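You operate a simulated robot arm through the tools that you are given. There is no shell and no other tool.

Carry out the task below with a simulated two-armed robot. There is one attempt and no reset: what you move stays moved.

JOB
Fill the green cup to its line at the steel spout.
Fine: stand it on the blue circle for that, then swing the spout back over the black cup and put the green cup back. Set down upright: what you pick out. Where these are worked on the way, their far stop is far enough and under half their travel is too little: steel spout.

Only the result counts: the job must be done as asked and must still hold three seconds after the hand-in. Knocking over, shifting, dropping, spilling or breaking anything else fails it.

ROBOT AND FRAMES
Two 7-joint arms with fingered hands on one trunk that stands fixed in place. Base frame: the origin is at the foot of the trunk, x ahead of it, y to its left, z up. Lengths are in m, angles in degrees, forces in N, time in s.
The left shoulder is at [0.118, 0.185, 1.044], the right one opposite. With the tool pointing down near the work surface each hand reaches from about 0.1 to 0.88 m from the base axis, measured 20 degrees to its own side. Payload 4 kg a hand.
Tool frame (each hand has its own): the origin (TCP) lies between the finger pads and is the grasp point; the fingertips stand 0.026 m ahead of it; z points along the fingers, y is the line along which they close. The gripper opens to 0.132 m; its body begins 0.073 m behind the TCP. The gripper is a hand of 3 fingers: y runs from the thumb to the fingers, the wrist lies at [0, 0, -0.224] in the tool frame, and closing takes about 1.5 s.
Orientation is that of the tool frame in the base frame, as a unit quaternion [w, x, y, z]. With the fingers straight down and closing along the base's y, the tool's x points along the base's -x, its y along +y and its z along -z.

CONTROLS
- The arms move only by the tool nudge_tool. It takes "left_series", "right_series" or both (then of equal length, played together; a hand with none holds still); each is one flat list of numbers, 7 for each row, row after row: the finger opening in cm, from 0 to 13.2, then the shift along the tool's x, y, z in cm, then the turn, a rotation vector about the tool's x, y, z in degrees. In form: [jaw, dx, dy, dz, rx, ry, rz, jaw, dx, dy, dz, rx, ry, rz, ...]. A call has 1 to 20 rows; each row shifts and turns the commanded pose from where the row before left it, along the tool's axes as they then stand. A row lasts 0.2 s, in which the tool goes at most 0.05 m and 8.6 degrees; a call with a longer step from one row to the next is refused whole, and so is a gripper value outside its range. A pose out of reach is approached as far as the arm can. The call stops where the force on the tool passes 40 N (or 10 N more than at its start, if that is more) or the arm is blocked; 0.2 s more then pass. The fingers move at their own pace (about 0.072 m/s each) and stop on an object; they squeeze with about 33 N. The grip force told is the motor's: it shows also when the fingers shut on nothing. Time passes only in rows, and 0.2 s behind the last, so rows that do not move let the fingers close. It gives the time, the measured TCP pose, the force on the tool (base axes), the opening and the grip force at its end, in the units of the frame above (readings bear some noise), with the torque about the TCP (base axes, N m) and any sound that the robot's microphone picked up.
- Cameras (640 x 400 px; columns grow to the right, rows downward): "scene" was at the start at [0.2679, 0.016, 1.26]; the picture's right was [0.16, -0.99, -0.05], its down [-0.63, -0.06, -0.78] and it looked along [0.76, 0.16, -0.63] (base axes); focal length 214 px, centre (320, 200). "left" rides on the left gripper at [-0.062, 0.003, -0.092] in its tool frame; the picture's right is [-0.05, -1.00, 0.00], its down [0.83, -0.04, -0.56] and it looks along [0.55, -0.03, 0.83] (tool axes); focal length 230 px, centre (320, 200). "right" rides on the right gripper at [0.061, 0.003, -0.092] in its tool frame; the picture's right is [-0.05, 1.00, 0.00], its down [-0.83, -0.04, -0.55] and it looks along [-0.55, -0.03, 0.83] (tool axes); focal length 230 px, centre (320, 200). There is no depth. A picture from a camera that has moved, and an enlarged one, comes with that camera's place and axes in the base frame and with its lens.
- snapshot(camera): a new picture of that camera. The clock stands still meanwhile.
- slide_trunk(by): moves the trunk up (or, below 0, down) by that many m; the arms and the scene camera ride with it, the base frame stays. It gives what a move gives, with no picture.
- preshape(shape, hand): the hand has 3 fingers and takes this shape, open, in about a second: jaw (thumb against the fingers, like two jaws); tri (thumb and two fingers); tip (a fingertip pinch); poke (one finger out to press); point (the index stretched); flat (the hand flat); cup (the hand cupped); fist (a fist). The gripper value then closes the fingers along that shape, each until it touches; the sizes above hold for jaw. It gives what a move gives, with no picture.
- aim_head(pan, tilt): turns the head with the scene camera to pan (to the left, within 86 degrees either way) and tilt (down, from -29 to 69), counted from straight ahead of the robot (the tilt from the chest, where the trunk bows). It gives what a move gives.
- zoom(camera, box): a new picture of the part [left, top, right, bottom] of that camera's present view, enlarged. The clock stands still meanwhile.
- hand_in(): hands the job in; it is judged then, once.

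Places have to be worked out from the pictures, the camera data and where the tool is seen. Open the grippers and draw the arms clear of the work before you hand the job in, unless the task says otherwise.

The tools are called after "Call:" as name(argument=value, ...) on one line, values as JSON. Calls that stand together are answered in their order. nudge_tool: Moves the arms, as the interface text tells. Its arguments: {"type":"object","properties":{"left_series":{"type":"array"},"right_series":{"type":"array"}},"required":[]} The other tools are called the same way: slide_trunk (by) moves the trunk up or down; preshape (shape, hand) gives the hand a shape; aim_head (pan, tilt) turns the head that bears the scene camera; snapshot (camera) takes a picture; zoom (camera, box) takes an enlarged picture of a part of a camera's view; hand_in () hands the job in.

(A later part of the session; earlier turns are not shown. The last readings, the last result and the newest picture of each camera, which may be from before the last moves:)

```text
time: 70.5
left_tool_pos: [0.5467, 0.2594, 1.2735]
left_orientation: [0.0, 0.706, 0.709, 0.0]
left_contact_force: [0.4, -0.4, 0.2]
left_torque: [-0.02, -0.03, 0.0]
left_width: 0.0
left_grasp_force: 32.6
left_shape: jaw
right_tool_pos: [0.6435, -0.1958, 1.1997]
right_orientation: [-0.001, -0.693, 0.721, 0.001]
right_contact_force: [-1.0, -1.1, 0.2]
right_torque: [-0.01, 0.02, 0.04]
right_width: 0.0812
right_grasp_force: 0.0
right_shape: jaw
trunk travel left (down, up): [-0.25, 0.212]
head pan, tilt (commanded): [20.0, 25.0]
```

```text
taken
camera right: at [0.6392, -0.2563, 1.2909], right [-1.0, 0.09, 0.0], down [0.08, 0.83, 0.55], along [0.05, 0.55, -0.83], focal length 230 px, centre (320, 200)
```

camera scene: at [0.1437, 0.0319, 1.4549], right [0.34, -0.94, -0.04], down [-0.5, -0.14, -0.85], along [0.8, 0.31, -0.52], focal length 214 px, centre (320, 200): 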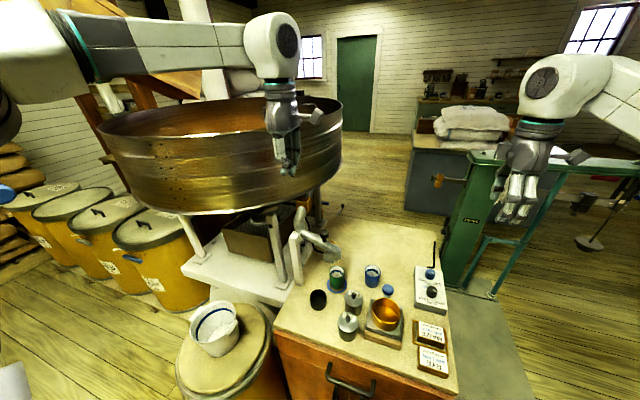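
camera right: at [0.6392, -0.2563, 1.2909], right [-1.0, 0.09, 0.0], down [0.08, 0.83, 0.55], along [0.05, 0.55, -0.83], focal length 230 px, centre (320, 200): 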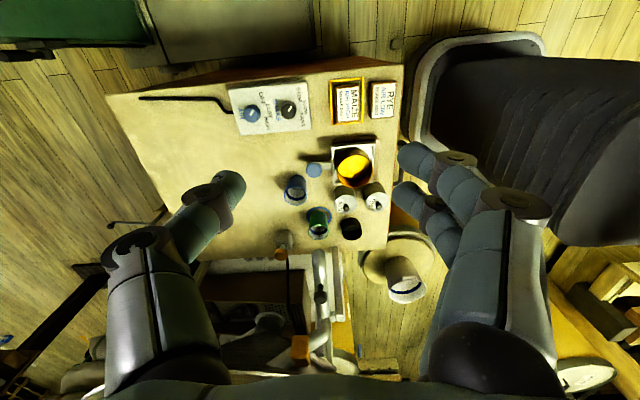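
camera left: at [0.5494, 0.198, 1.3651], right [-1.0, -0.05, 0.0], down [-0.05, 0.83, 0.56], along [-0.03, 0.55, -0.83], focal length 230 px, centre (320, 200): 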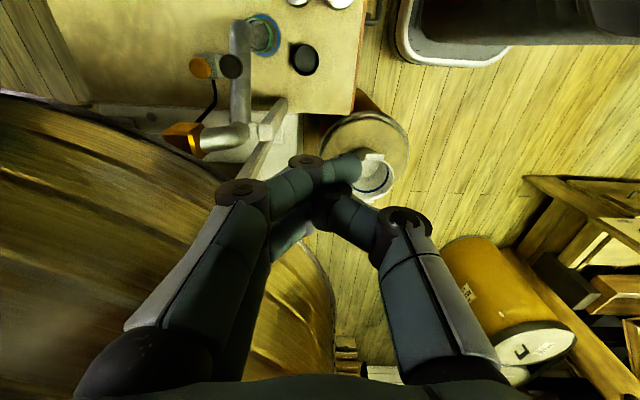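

The hand is well above everything. I shape the left hand to "poke" for pressing and look at where the finger ends up.

Call:
preshape(shape="poke", hand="left")

Call:
snapshot(camera="left")

Call:
zoom(camera="scene", box=[220, 70, 380, 190])

```text
time: 71.4
left_tool_pos: [0.5449, 0.2592, 1.2729]
left_orientation: [0.0, 0.706, 0.708, 0.0]
left_contact_force: [0.0, 0.5, 0.5]
left_torque: [-0.04, -0.04, 0.03]
left_width: 0.0
left_grasp_force: 0.1
left_shape: poke
right_tool_pos: [0.6424, -0.1952, 1.1998]
right_orientation: [0.0, -0.694, 0.72, 0.0]
right_contact_force: [0.5, -0.1, 1.2]
right_torque: [-0.02, 0.02, 0.02]
right_width: 0.0813
right_grasp_force: 0.1
right_shape: jaw
trunk travel left (down, up): [-0.25, 0.212]
head pan, tilt (commanded): [20.0, 25.0]
```

```text
taken
camera left: at [0.5484, 0.198, 1.3658], right [-1.0, -0.06, 0.0], down [-0.05, 0.83, 0.56], along [-0.03, 0.55, -0.83], focal length 230 px, centre (320, 200)
```

left: 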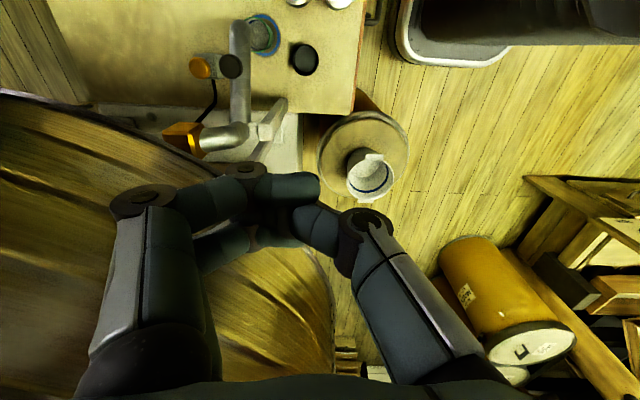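

```text
3.33 times, centred on (300, 130) of scene
camera zoom: at [0.1429, 0.0319, 1.4551], right [0.34, -0.94, -0.04], down [-0.5, -0.14, -0.85], along [0.8, 0.31, -0.52], focal length 715 px, centre (387, 433)
```

zoom: 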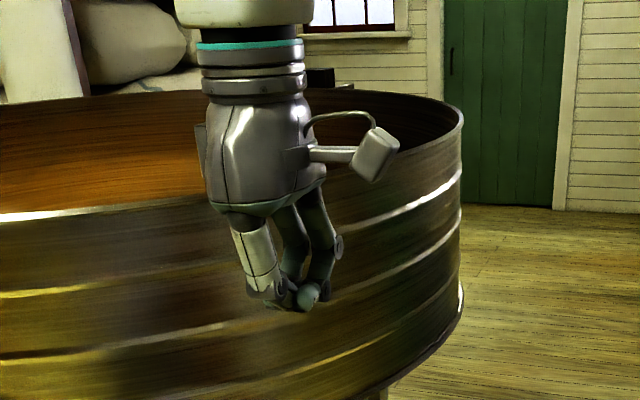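

The fingers look curled (the shape may be shut at gripper value 0). I set the gripper value open in this shape and look again.

Call:
nudge_tool(left_series=[13.2, 0, 0, 0, 0, 0, 0, 13.2, 0, 0, 0, 0, 0, 0, 13.2, 0, 0, 0, 0, 0, 0, 13.2, 0, 0, 0, 0, 0, 0, 13.2, 0, 0, 0, 0, 0, 0])

Call:
snapshot(camera="left")

Call:
zoom(camera="scene", box=[220, 70, 380, 190])

```text
time: 72.6
left_tool_pos: [0.5452, 0.2594, 1.2735]
left_orientation: [0.0, 0.706, 0.708, 0.0]
left_contact_force: [0.5, 0.0, -0.8]
left_torque: [-0.01, -0.02, -0.03]
left_width: 0.0001
left_grasp_force: 0.1
left_shape: poke
right_tool_pos: [0.6422, -0.1958, 1.1993]
right_orientation: [0.0, -0.693, 0.721, 0.001]
right_contact_force: [0.3, 0.1, 0.8]
right_torque: [0.02, -0.02, 0.01]
right_width: 0.0815
right_grasp_force: 0.1
right_shape: jaw
trunk travel left (down, up): [-0.25, 0.212]
head pan, tilt (commanded): [20.0, 25.0]
```

```text
taken
camera left: at [0.5486, 0.198, 1.3657], right [-1.0, -0.06, 0.0], down [-0.05, 0.83, 0.56], along [-0.03, 0.55, -0.83], focal length 230 px, centre (320, 200)
```

left: 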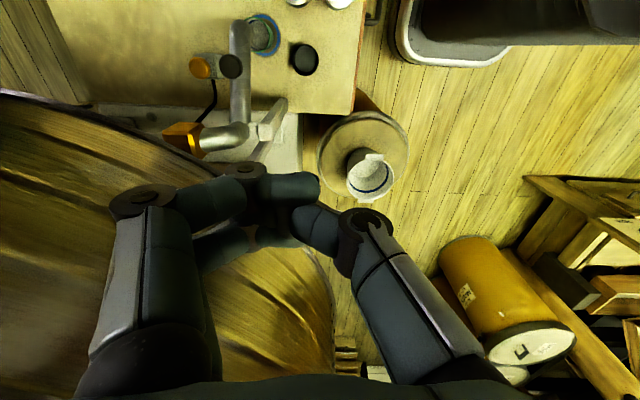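

```text
3.33 times, centred on (300, 130) of scene
camera zoom: at [0.1431, 0.0319, 1.4551], right [0.34, -0.94, -0.04], down [-0.5, -0.14, -0.85], along [0.8, 0.31, -0.52], focal length 715 px, centre (387, 433)
```

zoom: 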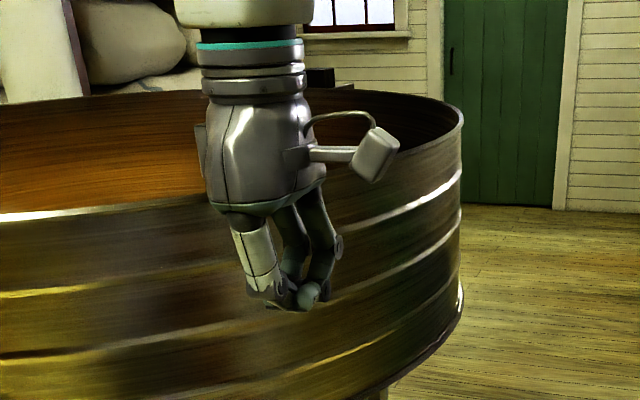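

Poke is a compact curled shape ending about at the TCP. I try "point", which may give a longer single finger and more clearance.

Call:
preshape(shape="point", hand="left")

Call:
snapshot(camera="left")

Call:
zoom(camera="scene", box=[220, 70, 380, 190])

```text
time: 73.5
left_tool_pos: [0.5446, 0.2595, 1.2726]
left_orientation: [0.0, 0.706, 0.708, 0.0]
left_contact_force: [-0.1, 0.2, -0.5]
left_torque: [-0.01, 0.0, 0.01]
left_width: 0.0
left_grasp_force: 0.1
left_shape: point
right_tool_pos: [0.6428, -0.1956, 1.2014]
right_orientation: [0.0, -0.694, 0.72, 0.0]
right_contact_force: [-0.3, 0.0, 0.5]
right_torque: [0.04, 0.0, 0.03]
right_width: 0.0812
right_grasp_force: 0.0
right_shape: jaw
trunk travel left (down, up): [-0.25, 0.212]
head pan, tilt (commanded): [20.0, 25.0]
```

```text
taken
camera left: at [0.5487, 0.198, 1.3657], right [-1.0, -0.06, 0.0], down [-0.05, 0.83, 0.56], along [-0.03, 0.55, -0.83], focal length 230 px, centre (320, 200)
```

left: 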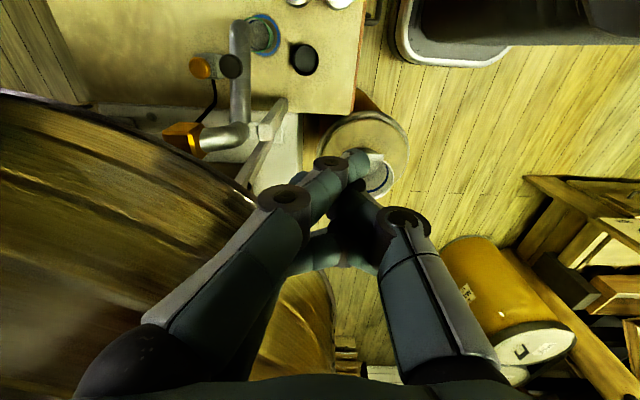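

```text
3.33 times, centred on (300, 130) of scene
camera zoom: at [0.1432, 0.0319, 1.4551], right [0.34, -0.94, -0.04], down [-0.5, -0.14, -0.85], along [0.8, 0.31, -0.52], focal length 715 px, centre (387, 433)
```

zoom: 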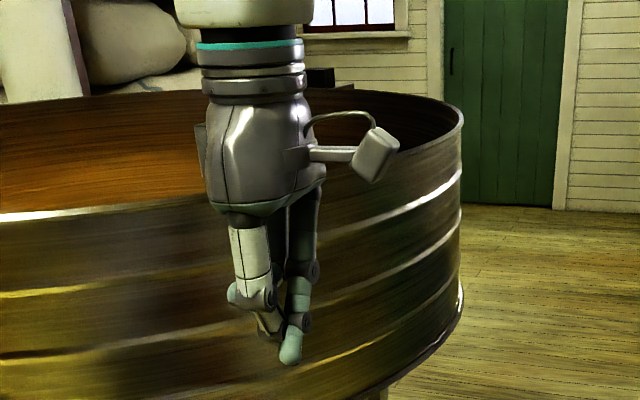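

The index tip is at TCP offset (−1.8, −1.15, −2.1..−2.6) cm in base terms at this yaw. I move toward the button in stages, first to (0.70, 0.255, 1.14), well above the spout.

Call:
nudge_tool(left_series=[0, -0.1, 3.1, 2.6, 0, 0, 0, 0, -0.1, 3.1, 2.6, 0, 0, 0, 0, -0.1, 3.1, 2.6, 0, 0, 0, 0, -0.1, 3.1, 2.6, 0, 0, 0, 0, -0.1, 3.1, 2.6, 0, 0, 0, 0, 0, 0, 0, 0, 0, 0])

Call:
snapshot(camera="left")

Call:
snapshot(camera="scene")

Call:
snapshot(camera="right")

```text
time: 74.9
left_tool_pos: [0.6726, 0.264, 1.1464]
left_orientation: [0.001, 0.705, 0.709, 0.0]
left_contact_force: [0.2, 0.3, 0.0]
left_torque: [-0.01, 0.04, 0.01]
left_width: 0.0
left_grasp_force: 0.1
left_shape: point
left hand out of reach, approached as far as the arm can: row 4, 5
right_tool_pos: [0.6423, -0.1955, 1.2002]
right_orientation: [0.0, -0.694, 0.72, 0.0]
right_contact_force: [-0.1, -1.7, -0.2]
right_torque: [-0.01, 0.03, -0.02]
right_width: 0.0814
right_grasp_force: 0.0
right_shape: jaw
trunk travel left (down, up): [-0.25, 0.212]
head pan, tilt (commanded): [20.0, 25.0]
```

```text
taken
camera left: at [0.6751, 0.203, 1.2386], right [-1.0, -0.06, 0.0], down [-0.05, 0.83, 0.55], along [-0.03, 0.55, -0.83], focal length 230 px, centre (320, 200)
```

left: 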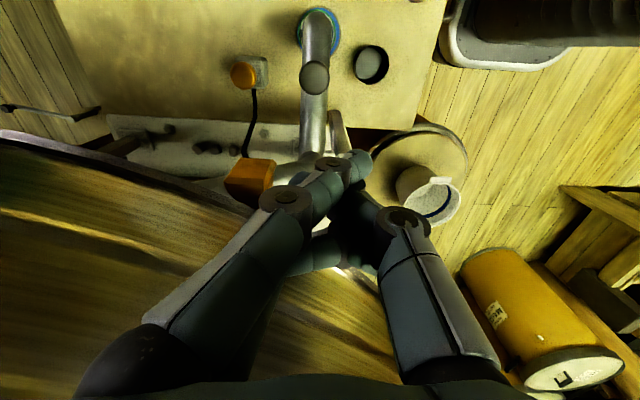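

```text
taken
camera scene: at [0.143, 0.0318, 1.4551], right [0.34, -0.94, -0.04], down [-0.5, -0.14, -0.85], along [0.8, 0.31, -0.52], focal length 214 px, centre (320, 200)
```

scene: 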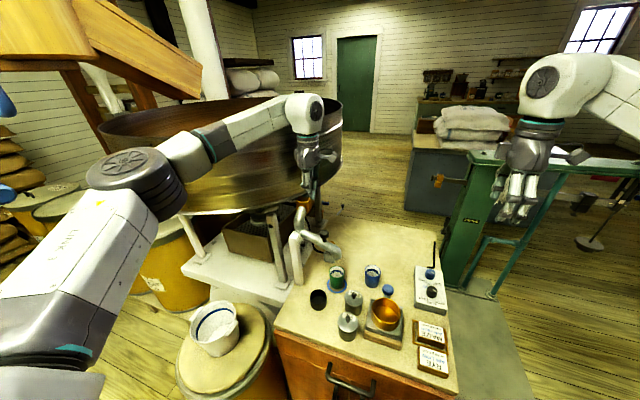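

```text
taken
camera right: at [0.6384, -0.2562, 1.2921], right [-1.0, 0.09, 0.0], down [0.07, 0.83, 0.56], along [0.05, 0.55, -0.83], focal length 230 px, centre (320, 200)
```

right: 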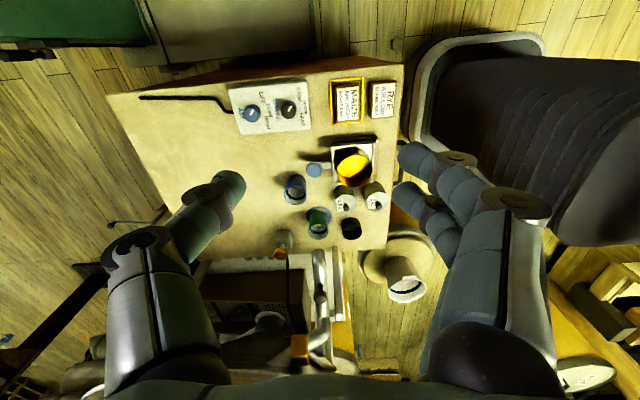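

The raised trunk leans back and shortens the reach. I back the left hand off, lower the trunk to the original height, and will use a 15° tilt toward the button with the wrist right of the valve block.

Call:
nudge_tool(left_series=[0, -1, -3, -2.5, 0, 0, 0, 0, -1, -3, -2.5, 0, 0, 0, 0, -1, -3, -2.5, 0, 0, 0, 0, -1, -3, -2.5, 0, 0, 0, 0, 0, 0, 0, 0, 0, 0])

Call:
slide_trunk(by=-0.15)

Call:
snapshot(camera="scene")

Call:
snapshot(camera="left")

```text
time: 76.1
left_tool_pos: [0.5531, 0.2245, 1.2428]
left_orientation: [0.0, 0.706, 0.709, 0.0]
left_contact_force: [0.0, -0.9, 0.3]
left_torque: [0.02, 0.01, 0.01]
left_width: 0.0
left_grasp_force: 0.1
left_shape: point
right_tool_pos: [0.6432, -0.1953, 1.199]
right_orientation: [-0.001, -0.694, 0.72, 0.0]
right_contact_force: [0.9, 0.1, 0.6]
right_torque: [0.02, 0.04, 0.01]
right_width: 0.0816
right_grasp_force: 0.0
right_shape: jaw
trunk travel left (down, up): [-0.25, 0.212]
head pan, tilt (commanded): [20.0, 25.0]
```

```text
time: 77.8
left_tool_pos: [0.5504, 0.2227, 1.0963]
left_orientation: [0.0, 0.706, 0.709, 0.0]
left_contact_force: [-0.4, 0.7, 0.5]
left_torque: [0.01, 0.01, 0.0]
left_width: 0.0
left_grasp_force: 0.0
left_shape: point
right_tool_pos: [0.6413, -0.1954, 1.0515]
right_orientation: [0.0, -0.694, 0.72, -0.001]
right_contact_force: [0.0, 0.0, -0.2]
right_torque: [-0.01, -0.01, -0.02]
right_width: 0.0817
right_grasp_force: 0.0
right_shape: jaw
trunk travel left (down, up): [-0.1, 0.362]
head pan, tilt (commanded): [20.0, 25.0]
```

```text
taken
camera scene: at [0.2594, 0.0319, 1.2549], right [0.32, -0.94, -0.11], down [-0.67, -0.14, -0.73], along [0.67, 0.31, -0.68], focal length 214 px, centre (320, 200)
```

scene: 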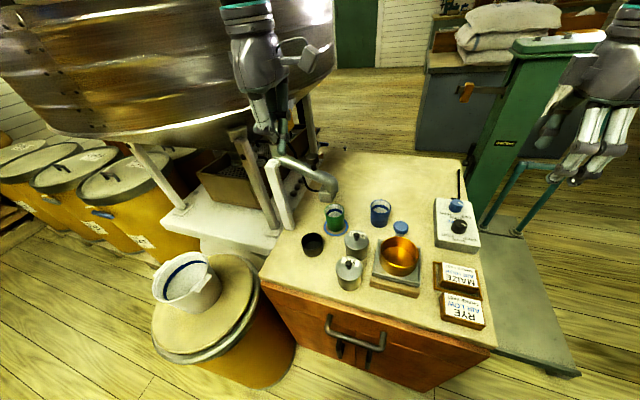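

```text
taken
camera left: at [0.5539, 0.1629, 1.1894], right [-1.0, -0.05, 0.0], down [-0.05, 0.83, 0.55], along [-0.03, 0.55, -0.83], focal length 230 px, centre (320, 200)
```

left: 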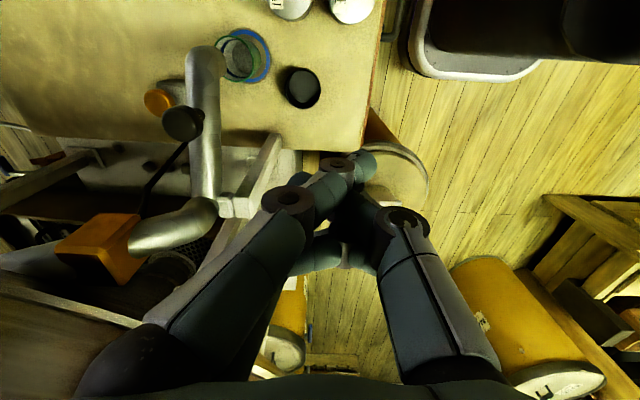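

Trunk is back at the original height with a clear view. I tilt the pointing hand 20° toward forward-left and move over the spout at z≈1.08 toward the button.

Call:
nudge_tool(left_series=[0, 0, 0, 0, -3.33, 5.77, 0, 0, 0, 0, 0, -3.33, 5.77, 0, 0, 0, 0, 0, -3.33, 5.77, 0, 0, -0.23, 3.9, 0.92, 0, 0, 0, 0, -0.23, 3.9, 0.92, 0, 0, 0, 0, -0.23, 3.9, 0.92, 0, 0, 0, 0, -0.23, 3.9, 0.92, 0, 0, 0, 0, -0.23, 3.9, 0.92, 0, 0, 0, 0, -0.23, 3.9, 0.92, 0, 0, 0, 0, 0, 0, 0, 0, 0, 0])

Call:
snapshot(camera="left")

Call:
snapshot(camera="scene")

Call:
snapshot(camera="right")

```text
time: 80.0
left_tool_pos: [0.707, 0.2606, 1.0703]
left_orientation: [-0.045, 0.695, 0.697, 0.168]
left_contact_force: [-0.2, 0.2, 0.7]
left_torque: [0.02, -0.02, -0.01]
left_width: 0.0002
left_grasp_force: 0.2
left_shape: point
left hand out of reach, approached as far as the arm can: row 6, 7, 8, 9
right_tool_pos: [0.6424, -0.1957, 1.0504]
right_orientation: [0.0, -0.694, 0.72, 0.0]
right_contact_force: [0.4, 0.1, 1.0]
right_torque: [-0.02, 0.01, -0.02]
right_width: 0.0816
right_grasp_force: 0.0
right_shape: jaw
trunk travel left (down, up): [-0.1, 0.362]
head pan, tilt (commanded): [20.0, 25.0]
```

```text
taken
camera left: at [0.6957, 0.1743, 1.1404], right [-0.98, -0.03, -0.19], down [-0.16, 0.63, 0.76], along [0.1, 0.78, -0.62], focal length 230 px, centre (320, 200)
```

left: 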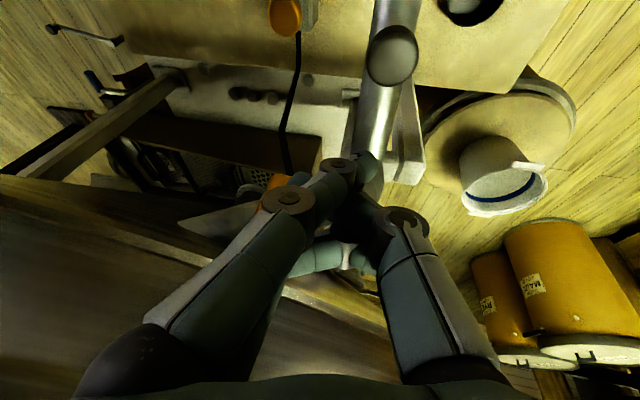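

```text
taken
camera scene: at [0.26, 0.0319, 1.2546], right [0.32, -0.94, -0.11], down [-0.67, -0.14, -0.73], along [0.67, 0.31, -0.68], focal length 214 px, centre (320, 200)
```

scene: 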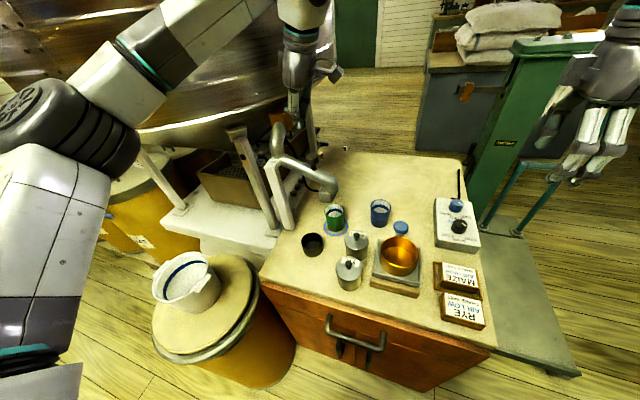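

```text
taken
camera right: at [0.6381, -0.2563, 1.1423], right [-1.0, 0.09, 0.0], down [0.07, 0.83, 0.56], along [0.05, 0.55, -0.83], focal length 230 px, centre (320, 200)
```

right: 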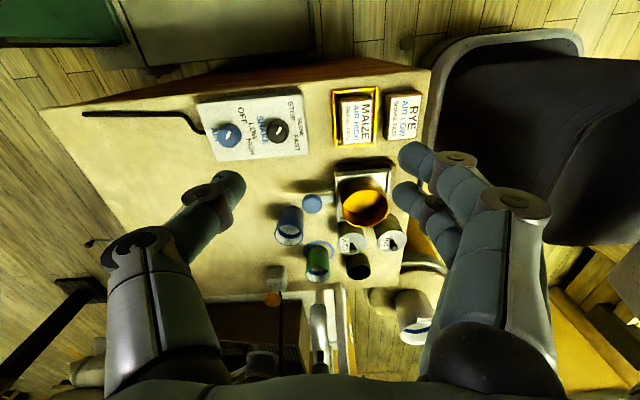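

The limit looks like wrist bend (hand pointing left). I reduce the tilt to ~10°, which lowers the bend, and read back the pose.

Call:
nudge_tool(left_series=[0, 0, 0, 0, 4.13, -3.74, 0, 0, 0, 0, 0, 4.13, -3.74, 0, 0, 0, 0, 0, 0, 0, 0])

```text
time: 80.8
left_tool_pos: [0.7005, 0.2651, 1.0731]
left_orientation: [-0.05, 0.702, 0.704, 0.099]
left_contact_force: [0.0, 0.6, 0.2]
left_torque: [0.0, -0.01, 0.01]
left_width: 0.0
left_grasp_force: 0.0
left_shape: point
left hand out of reach, approached as far as the arm can: row 1, 2
right_tool_pos: [0.6395, -0.201, 1.0497]
right_orientation: [0.003, -0.693, 0.721, 0.002]
right_contact_force: [0.3, 0.4, 1.2]
right_torque: [-0.02, 0.0, 0.0]
right_width: 0.0816
right_grasp_force: 0.2
right_shape: jaw
trunk travel left (down, up): [-0.1, 0.362]
head pan, tilt (commanded): [20.0, 25.0]
```

Lower heights bend the wrist less, so I go forward and down together, passing just beyond the knob.

Call:
nudge_tool(left_series=[0, -0.4, 1.6, 1.0, 0, 0, 0, 0, -0.7, 1.4, 2.4, 0, 0, 0, 0, -0.9, 1.3, 3.0, 0, 0, 0, 0, 0, 0, 0, 0, 0, 0])

Call:
snapshot(camera="left")

Call:
zoom(camera="scene", box=[230, 60, 390, 180])

Call:
zoom(camera="right", box=[220, 230, 420, 355])

```text
time: 82.0
left_tool_pos: [0.7113, 0.2499, 1.0374]
left_orientation: [-0.032, 0.714, 0.693, 0.089]
left_contact_force: [0.2, -6.9, 1.4]
left_torque: [0.49, 0.03, 0.04]
left_width: 0.0
left_grasp_force: 0.0
left_shape: point
left hand out of reach, approached as far as the arm can: row 1, 2, 3
right_tool_pos: [0.6324, -0.202, 1.0522]
right_orientation: [0.006, -0.694, 0.72, 0.0]
right_contact_force: [0.1, 1.1, -1.4]
right_torque: [-0.07, 0.0, 0.01]
right_width: 0.0815
right_grasp_force: 0.0
right_shape: jaw
trunk travel left (down, up): [-0.1, 0.362]
head pan, tilt (commanded): [20.0, 25.0]
stopped in row 4 (left hand): the arm was blocked; the commanded pose is now the measured one
```

```text
taken
camera left: at [0.7064, 0.1746, 1.1178], right [-1.0, -0.02, -0.09], down [-0.07, 0.73, 0.68], along [0.05, 0.69, -0.72], focal length 230 px, centre (320, 200)
```

left: 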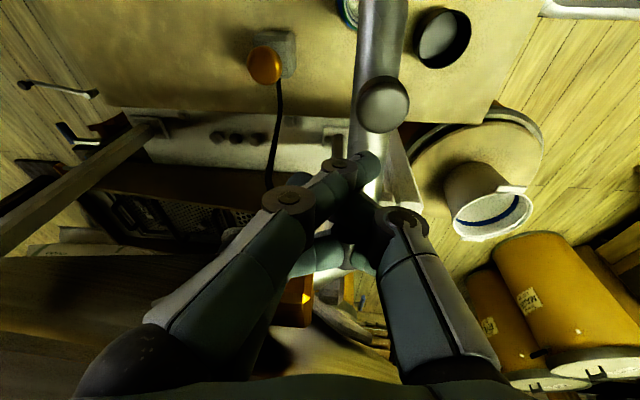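

```text
3.33 times, centred on (310, 120) of scene
camera zoom: at [0.2466, 0.0216, 1.256], right [0.33, -0.94, -0.12], down [-0.66, -0.14, -0.74], along [0.67, 0.32, -0.67], focal length 715 px, centre (353, 467)
```

zoom: 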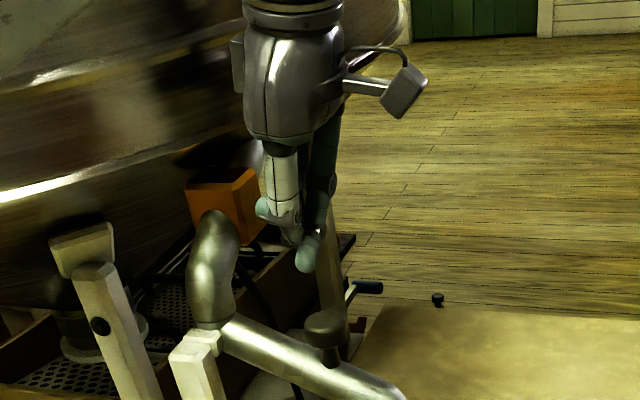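

```text
3.20 times, centred on (320, 292) of right
camera zoom: at [0.6275, -0.2633, 1.1441], right [-1.0, 0.09, -0.01], down [0.07, 0.82, 0.56], along [0.06, 0.56, -0.83], focal length 736 px, centre (320, -96)
```

zoom: 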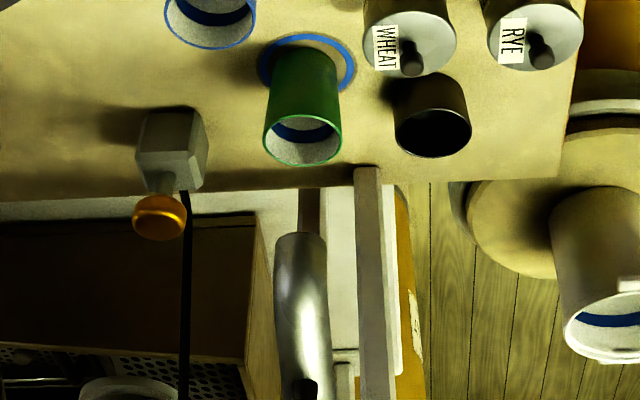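

The arm got blocked and the body was pushed back slightly. I look at the whole scene to find what is touching.

Call:
snapshot(camera="scene")

Call:
snapshot(camera="right")

```text
taken
camera scene: at [0.2466, 0.0216, 1.256], right [0.33, -0.94, -0.12], down [-0.66, -0.14, -0.74], along [0.67, 0.32, -0.67], focal length 214 px, centre (320, 200)
```

scene: 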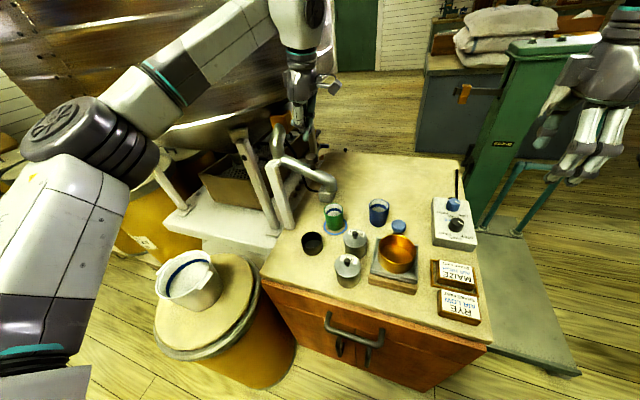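

```text
taken
camera right: at [0.6275, -0.2633, 1.1441], right [-1.0, 0.09, -0.01], down [0.07, 0.82, 0.56], along [0.06, 0.56, -0.83], focal length 230 px, centre (320, 200)
```

right: 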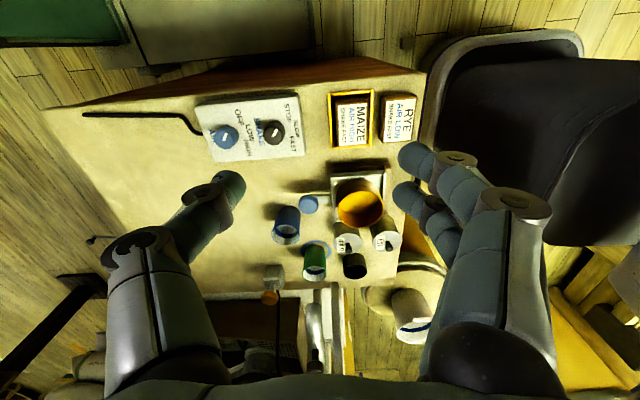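

A curled left finger meets the valve block, and the vat rim is close above; this side is too tight. The right arm, pointing along its forearm from the right side, suits the button better. First I withdraw the left hand.

Call:
nudge_tool(left_series=[0, -1.8, -0.85, -1.4, 0, 0, 0, 0, -0.2, -2.8, -2.3, 0, 0, 0, 0, 0.07, -3.9, -1.3, 0, 0, 0, 0, 0.07, -3.9, -1.3, 0, 0, 0, 0, 0.07, -3.9, -1.3, 0, 0, 0, 0, 0, 0, 0, 0, 0, 0])

Call:
zoom(camera="scene", box=[230, 90, 422, 250])

Call:
snapshot(camera="scene")

```text
time: 83.4
left_tool_pos: [0.5606, 0.2473, 1.0821]
left_orientation: [-0.043, 0.708, 0.701, 0.078]
left_contact_force: [0.2, -0.1, -0.7]
left_torque: [0.01, 0.0, -0.02]
left_width: 0.0
left_grasp_force: 0.1
left_shape: point
left hand out of reach, approached as far as the arm can: row 1
right_tool_pos: [0.6448, -0.1944, 1.0493]
right_orientation: [0.0, -0.694, 0.72, 0.001]
right_contact_force: [1.3, -0.2, -0.6]
right_torque: [0.0, 0.01, 0.02]
right_width: 0.0817
right_grasp_force: 0.0
right_shape: jaw
trunk travel left (down, up): [-0.1, 0.362]
head pan, tilt (commanded): [20.0, 25.0]
```

```text
2.50 times, centred on (326, 170) of scene
camera zoom: at [0.2615, 0.0318, 1.2539], right [0.32, -0.94, -0.11], down [-0.67, -0.14, -0.73], along [0.67, 0.31, -0.68], focal length 536 px, centre (305, 275)
```

zoom: 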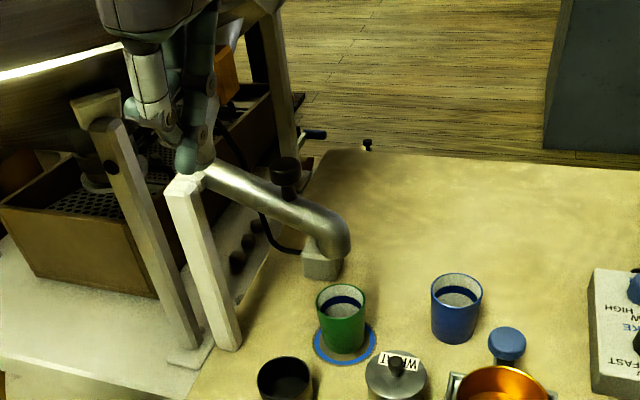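

```text
taken
camera scene: at [0.2615, 0.0318, 1.2539], right [0.32, -0.94, -0.11], down [-0.67, -0.14, -0.73], along [0.67, 0.31, -0.68], focal length 214 px, centre (320, 200)
```

scene: 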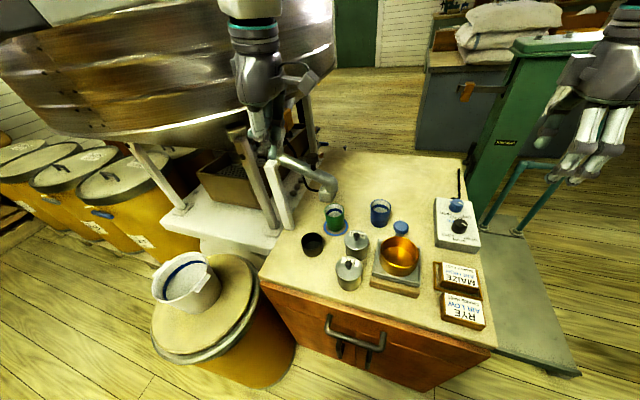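

All is in place. I park the left hand further back, and shape the right hand to "point".

Call:
nudge_tool(left_series=[0, 1.3, -3.5, -1.7, 0, 0, 0, 0, 1.3, -3.5, -1.7, 0, 0, 0, 0, 1.3, -3.5, -1.7, 0, 0, 0, 0, 1.3, -3.5, -1.7, 0, 0, 0, 0, 0, 0, 0, 0, 0, 0])

Call:
preshape(shape="point", hand="right")

Call:
nudge_tool(right_series=[0, 0, 0, 0, 0, 0, 8.3, 0, 0, 0, 0, 0, 0, 8.3, 0, 0, 0, 0, 0, 0, 8.3, 0, 0, 0, 0, 0, -7.86, 0, 0, 0, 0, 0, 0, -7.86, 0, 0, 0, 0, 0, 0, -7.86, 0, 0, 0, 0, 0, 0, -7.86, 0, 0, 0, 0, 0, 0, -7.86, 0, 0, 0, 0, 0, 0, -7.86, 0, 0, 0, 0, 0, 0, -7.86, 0, 0, 0, 0, 0, 0, 0, 0])

Call:
snapshot(camera="scene")

Call:
snapshot(camera="right")

```text
time: 84.6
left_tool_pos: [0.4187, 0.2888, 1.1502]
left_orientation: [-0.044, 0.709, 0.699, 0.078]
left_contact_force: [0.1, -0.8, -0.5]
left_torque: [-0.03, 0.05, 0.0]
left_width: 0.0
left_grasp_force: 0.1
left_shape: point
right_tool_pos: [0.6447, -0.1951, 1.0489]
right_orientation: [-0.001, -0.694, 0.72, 0.001]
right_contact_force: [-0.1, -0.3, 0.8]
right_torque: [-0.02, -0.01, -0.03]
right_width: 0.0814
right_grasp_force: 0.0
right_shape: jaw
trunk travel left (down, up): [-0.1, 0.362]
head pan, tilt (commanded): [20.0, 25.0]
```

```text
time: 85.5
left_tool_pos: [0.4173, 0.2886, 1.1517]
left_orientation: [-0.042, 0.709, 0.7, 0.081]
left_contact_force: [-0.5, 0.0, 0.1]
left_torque: [0.01, 0.03, -0.01]
left_width: 0.0
left_grasp_force: 0.0
left_shape: point
right_tool_pos: [0.6437, -0.1939, 1.0497]
right_orientation: [0.0, -0.694, 0.72, 0.0]
right_contact_force: [0.4, -0.6, -0.4]
right_torque: [0.02, 0.0, 0.03]
right_width: 0.0
right_grasp_force: 0.0
right_shape: point
trunk travel left (down, up): [-0.1, 0.362]
head pan, tilt (commanded): [20.0, 25.0]
```

```text
time: 87.9
left_tool_pos: [0.416, 0.2893, 1.1511]
left_orientation: [-0.042, 0.708, 0.7, 0.079]
left_contact_force: [0.1, 0.0, -0.5]
left_torque: [-0.02, 0.01, 0.01]
left_width: 0.0
left_grasp_force: 0.1
left_shape: point
right_tool_pos: [0.6434, -0.1935, 1.051]
right_orientation: [0.395, -0.463, 0.756, 0.241]
right_contact_force: [0.7, -0.4, -0.8]
right_torque: [0.03, -0.01, -0.01]
right_width: 0.0
right_grasp_force: 0.0
right_shape: point
trunk travel left (down, up): [-0.1, 0.362]
head pan, tilt (commanded): [20.0, 25.0]
```

```text
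taken
camera scene: at [0.2604, 0.0324, 1.2544], right [0.32, -0.94, -0.11], down [-0.67, -0.15, -0.73], along [0.67, 0.31, -0.68], focal length 214 px, centre (320, 200)
```

scene: 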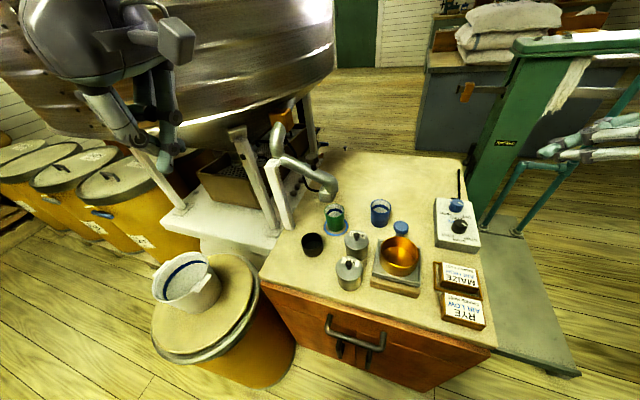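

```text
taken
camera right: at [0.5918, -0.291, 1.0527], right [-0.88, 0.48, 0.04], down [0.05, 0.0, 1.0], along [0.48, 0.88, -0.02], focal length 230 px, centre (320, 200)
```

right: 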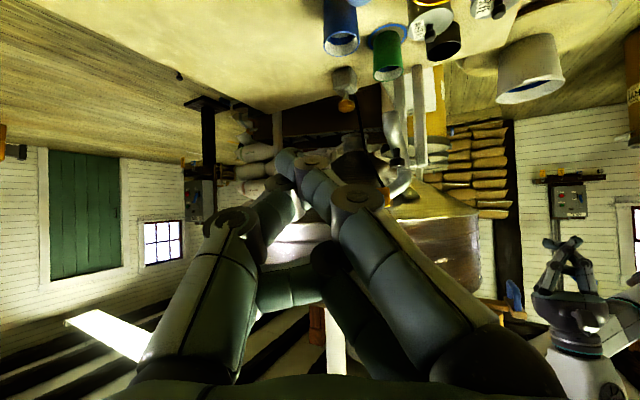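

The right hand points forward-left-down as planned. I carry it over toward the button, stopping short at about (0.74, 0.13, 0.97).

Call:
nudge_tool(right_series=[0, -1.54, 0.765, 3.98, 0, 0, 0, 0, -1.54, 0.765, 3.98, 0, 0, 0, 0, -1.54, 0.765, 3.98, 0, 0, 0, 0, -1.54, 0.765, 3.98, 0, 0, 0, 0, -1.54, 0.765, 3.98, 0, 0, 0, 0, -1.54, 0.765, 3.98, 0, 0, 0, 0, -1.54, 0.765, 3.98, 0, 0, 0, 0, -1.54, 0.765, 3.98, 0, 0, 0, 0, 0, 0, 0, 0, 0, 0])

Call:
snapshot(camera="scene")

Call:
zoom(camera="scene", box=[254, 120, 446, 240])

Call:
snapshot(camera="right")

```text
time: 89.9
left_tool_pos: [0.4169, 0.2885, 1.1512]
left_orientation: [-0.043, 0.709, 0.699, 0.08]
left_contact_force: [-0.1, 0.1, 0.0]
left_torque: [-0.04, -0.01, 0.01]
left_width: 0.0
left_grasp_force: 0.1
left_shape: point
right_tool_pos: [0.7389, 0.1286, 0.9684]
right_orientation: [0.393, -0.464, 0.756, 0.242]
right_contact_force: [-0.2, -0.7, -0.2]
right_torque: [0.02, 0.0, -0.02]
right_width: 0.0
right_grasp_force: 0.0
right_shape: point
trunk travel left (down, up): [-0.1, 0.362]
head pan, tilt (commanded): [20.0, 25.0]
```

```text
taken
camera scene: at [0.2602, 0.031, 1.2545], right [0.32, -0.94, -0.11], down [-0.67, -0.14, -0.73], along [0.67, 0.31, -0.68], focal length 214 px, centre (320, 200)
```

scene: 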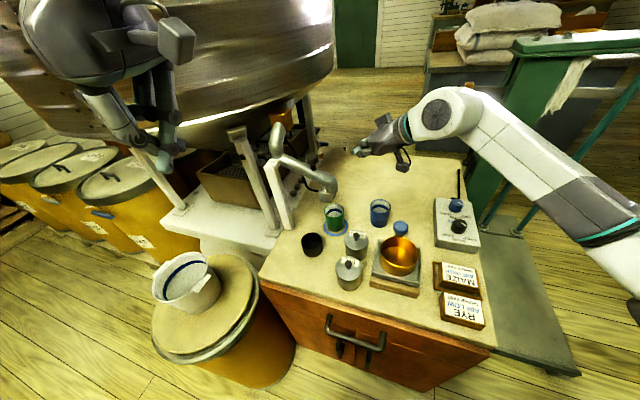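

```text
3.33 times, centred on (350, 180) of scene
camera zoom: at [0.2602, 0.031, 1.2545], right [0.32, -0.94, -0.11], down [-0.67, -0.14, -0.73], along [0.67, 0.31, -0.68], focal length 715 px, centre (220, 267)
```

zoom: 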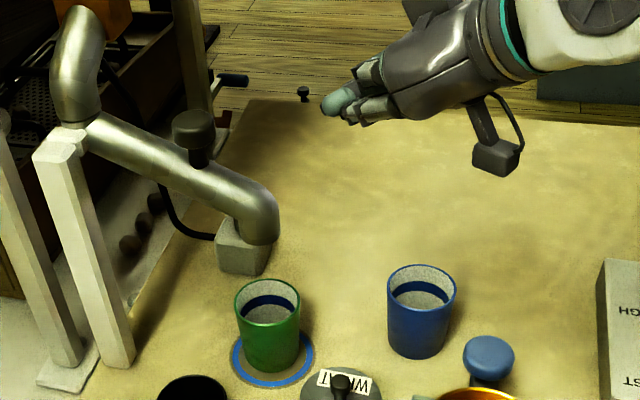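

```text
taken
camera right: at [0.6866, 0.0314, 0.9703], right [-0.88, 0.48, 0.04], down [0.05, 0.0, 1.0], along [0.48, 0.88, -0.02], focal length 230 px, centre (320, 200)
```

right: 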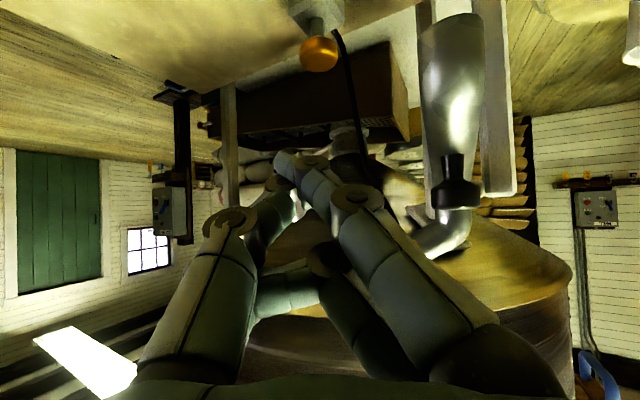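

Excellent reach and an unobstructed view of the cup. Button top is at about (0.801, 0.251, 0.813) and the fingertip at TCP+(0.021, 0.001, −0.022). I approach to just above the button, part way first.

Call:
nudge_tool(right_series=[0, 0.28, 0.38, 3.25, 0, 0, 0, 0, 0.28, 0.38, 3.25, 0, 0, 0, 0, 0.28, 0.38, 3.25, 0, 0, 0, 0, 0, 0, 0, 0, 0, 0])

Call:
zoom(camera="scene", box=[254, 120, 446, 240])

Call:
snapshot(camera="right")

```text
time: 90.9
left_tool_pos: [0.4167, 0.2886, 1.1509]
left_orientation: [-0.042, 0.709, 0.699, 0.08]
left_contact_force: [0.6, -0.3, 0.6]
left_torque: [-0.02, 0.0, 0.0]
left_width: 0.0
left_grasp_force: 0.0
left_shape: point
right_tool_pos: [0.762, 0.1983, 0.9041]
right_orientation: [0.393, -0.463, 0.757, 0.241]
right_contact_force: [0.6, -0.6, 1.0]
right_torque: [-0.02, 0.01, -0.02]
right_width: 0.0
right_grasp_force: 0.1
right_shape: point
trunk travel left (down, up): [-0.1, 0.362]
head pan, tilt (commanded): [20.0, 25.0]
```

```text
3.33 times, centred on (350, 180) of scene
camera zoom: at [0.2602, 0.0314, 1.2545], right [0.32, -0.94, -0.11], down [-0.67, -0.14, -0.73], along [0.67, 0.31, -0.68], focal length 715 px, centre (220, 267)
```

zoom: 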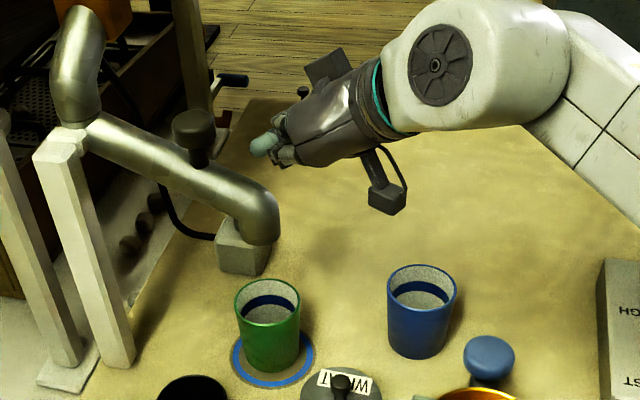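

```text
taken
camera right: at [0.7107, 0.1029, 0.9076], right [-0.88, 0.48, 0.04], down [0.05, 0.0, 1.0], along [0.48, 0.88, -0.02], focal length 230 px, centre (320, 200)
```

right: 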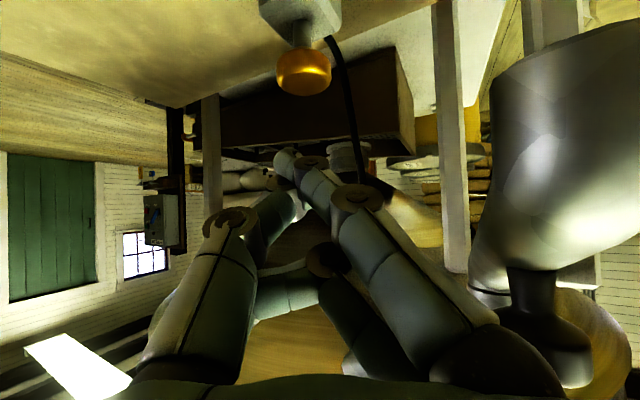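

The spout passes close to the palm's left side on this line, so I yaw 7° more and aim at the button slightly right of centre, then move to just above it.

Call:
nudge_tool(right_series=[0, 0, 0, 0, -5.74, 0, -4.0, 0, -0.75, -1.31, 3.53, 0, 0, 0, 0, 0, 0, 0, 0, 0, 0])

Call:
zoom(camera="scene", box=[254, 120, 414, 220])

Call:
snapshot(camera="right")

```text
time: 91.7
left_tool_pos: [0.4163, 0.2875, 1.1512]
left_orientation: [-0.043, 0.709, 0.699, 0.081]
left_contact_force: [0.5, -0.1, -0.4]
left_torque: [0.01, 0.01, 0.02]
left_width: 0.0
left_grasp_force: 0.1
left_shape: point
right_tool_pos: [0.787, 0.2257, 0.891]
right_orientation: [0.379, -0.508, 0.727, 0.265]
right_contact_force: [0.3, -0.3, 0.7]
right_torque: [0.0, 0.03, 0.02]
right_width: 0.0
right_grasp_force: 0.0
right_shape: point
trunk travel left (down, up): [-0.1, 0.362]
head pan, tilt (commanded): [20.0, 25.0]
```

```text
4.00 times, centred on (334, 170) of scene
camera zoom: at [0.2604, 0.0307, 1.2544], right [0.32, -0.94, -0.11], down [-0.67, -0.14, -0.73], along [0.67, 0.31, -0.68], focal length 858 px, centre (264, 320)
```

zoom: 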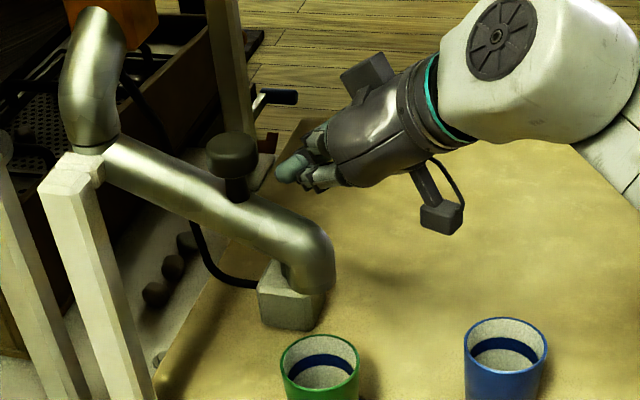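

```text
taken
camera right: at [0.7476, 0.1244, 0.8934], right [-0.93, 0.37, 0.04], down [0.05, 0.0, 1.0], along [0.37, 0.93, -0.02], focal length 230 px, centre (320, 200)
```

right: 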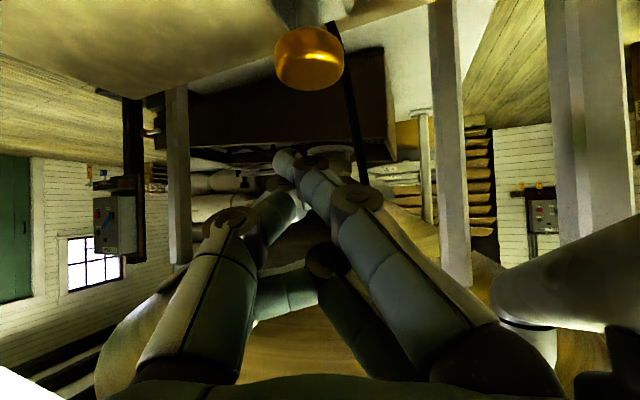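

Tip is above and slightly in front of the button, clear of the spout. I move the fingertip to about 2 cm above the button's top.

Call:
nudge_tool(right_series=[0, 0.64, 0.48, 1.6, 0, 0, 0, 0, 0.63, 0.47, 1.6, 0, 0, 0, 0, 0, 0, 0, 0, 0, 0])

Call:
zoom(camera="scene", box=[254, 120, 414, 220])

Call:
snapshot(camera="right")

Call:
zoom(camera="right", box=[240, 0, 400, 200])

```text
time: 92.5
left_tool_pos: [0.4162, 0.2884, 1.1505]
left_orientation: [-0.042, 0.709, 0.699, 0.079]
left_contact_force: [0.6, -0.5, -0.2]
left_torque: [-0.03, -0.01, -0.02]
left_width: 0.0
left_grasp_force: 0.0
left_shape: point
right_tool_pos: [0.7843, 0.2476, 0.8631]
right_orientation: [0.378, -0.509, 0.726, 0.265]
right_contact_force: [-0.4, 0.0, -0.2]
right_torque: [-0.01, -0.01, 0.03]
right_width: 0.0
right_grasp_force: 0.0
right_shape: point
trunk travel left (down, up): [-0.1, 0.362]
head pan, tilt (commanded): [20.0, 25.0]
```

```text
4.00 times, centred on (334, 170) of scene
camera zoom: at [0.2604, 0.0319, 1.2544], right [0.32, -0.94, -0.11], down [-0.67, -0.14, -0.73], along [0.67, 0.31, -0.68], focal length 858 px, centre (264, 320)
```

zoom: 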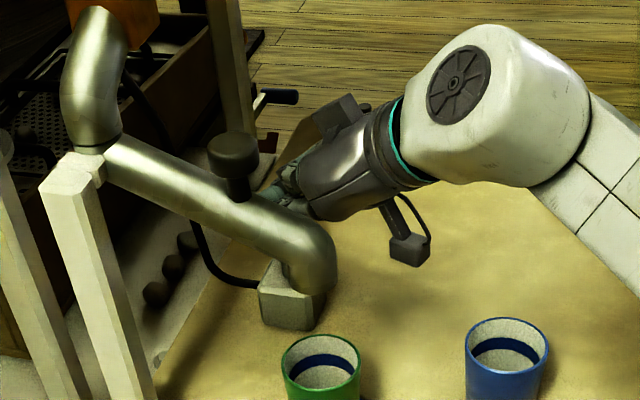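

```text
taken
camera right: at [0.7441, 0.1465, 0.8643], right [-0.93, 0.37, 0.04], down [0.05, 0.01, 1.0], along [0.37, 0.93, -0.02], focal length 230 px, centre (320, 200)
```

right: 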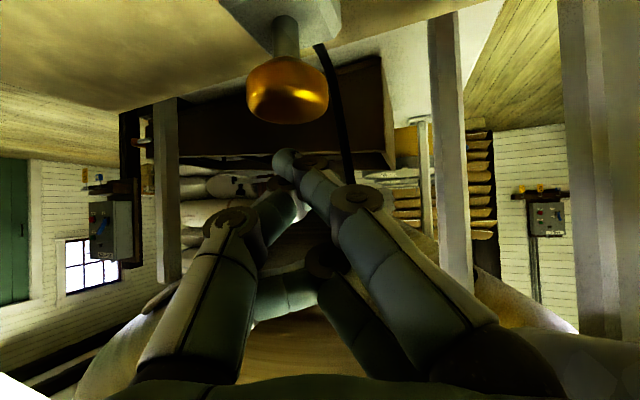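

```text
2.00 times, centred on (320, 100) of right
camera zoom: at [0.7441, 0.1465, 0.8643], right [-0.93, 0.37, 0.04], down [0.05, 0.01, 1.0], along [0.37, 0.93, -0.02], focal length 460 px, centre (320, 400)
```

zoom: 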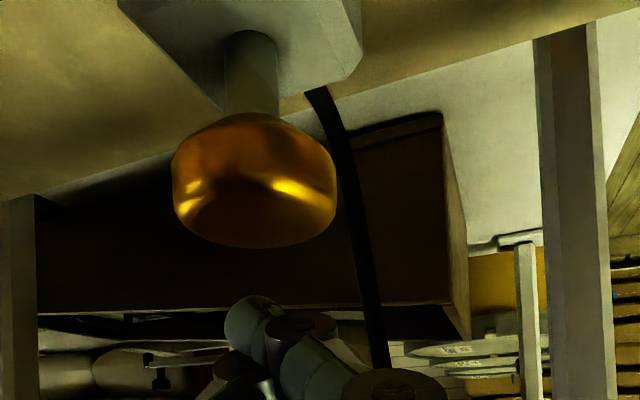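

The fingertip is aligned about 1.3 cm above the button. I lower it 1 cm and check before pressing.

Call:
nudge_tool(right_series=[0, 0.82, 0, 0.573, 0, 0, 0])

Call:
zoom(camera="right", box=[240, 0, 400, 200])

Call:
zoom(camera="scene", box=[284, 170, 412, 250])

```text
time: 92.9
left_tool_pos: [0.4155, 0.2878, 1.1516]
left_orientation: [-0.043, 0.708, 0.701, 0.08]
left_contact_force: [-0.6, 0.5, -0.5]
left_torque: [0.0, 0.0, 0.02]
left_width: 0.0
left_grasp_force: 0.1
left_shape: point
right_tool_pos: [0.7847, 0.2485, 0.8519]
right_orientation: [0.378, -0.509, 0.726, 0.266]
right_contact_force: [0.2, 0.2, -0.5]
right_torque: [0.02, 0.0, -0.04]
right_width: 0.0
right_grasp_force: 0.0
right_shape: point
trunk travel left (down, up): [-0.1, 0.362]
head pan, tilt (commanded): [20.0, 25.0]
```

```text
2.00 times, centred on (320, 100) of right
camera zoom: at [0.7444, 0.1465, 0.8545], right [-0.93, 0.37, 0.04], down [0.05, 0.0, 1.0], along [0.37, 0.93, -0.02], focal length 460 px, centre (320, 400)
```

zoom: 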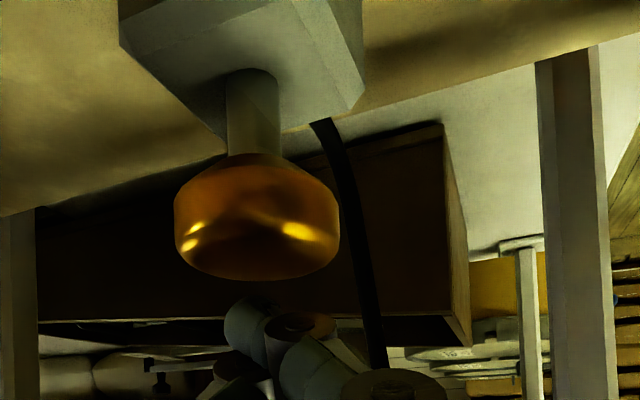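

```text
5.00 times, centred on (348, 210) of scene
camera zoom: at [0.2608, 0.0321, 1.2542], right [0.32, -0.94, -0.11], down [-0.67, -0.14, -0.73], along [0.67, 0.31, -0.68], focal length 1072 px, centre (180, 150)
```

zoom: 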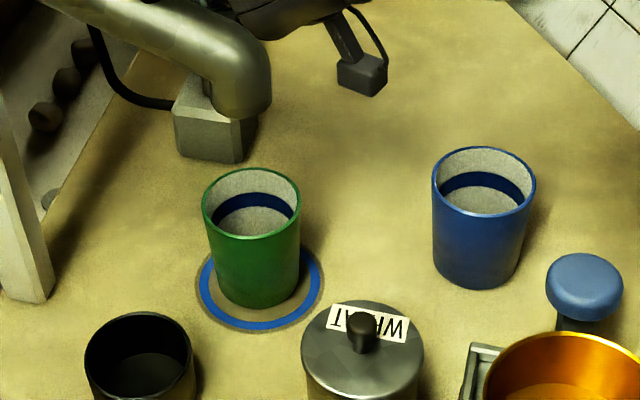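

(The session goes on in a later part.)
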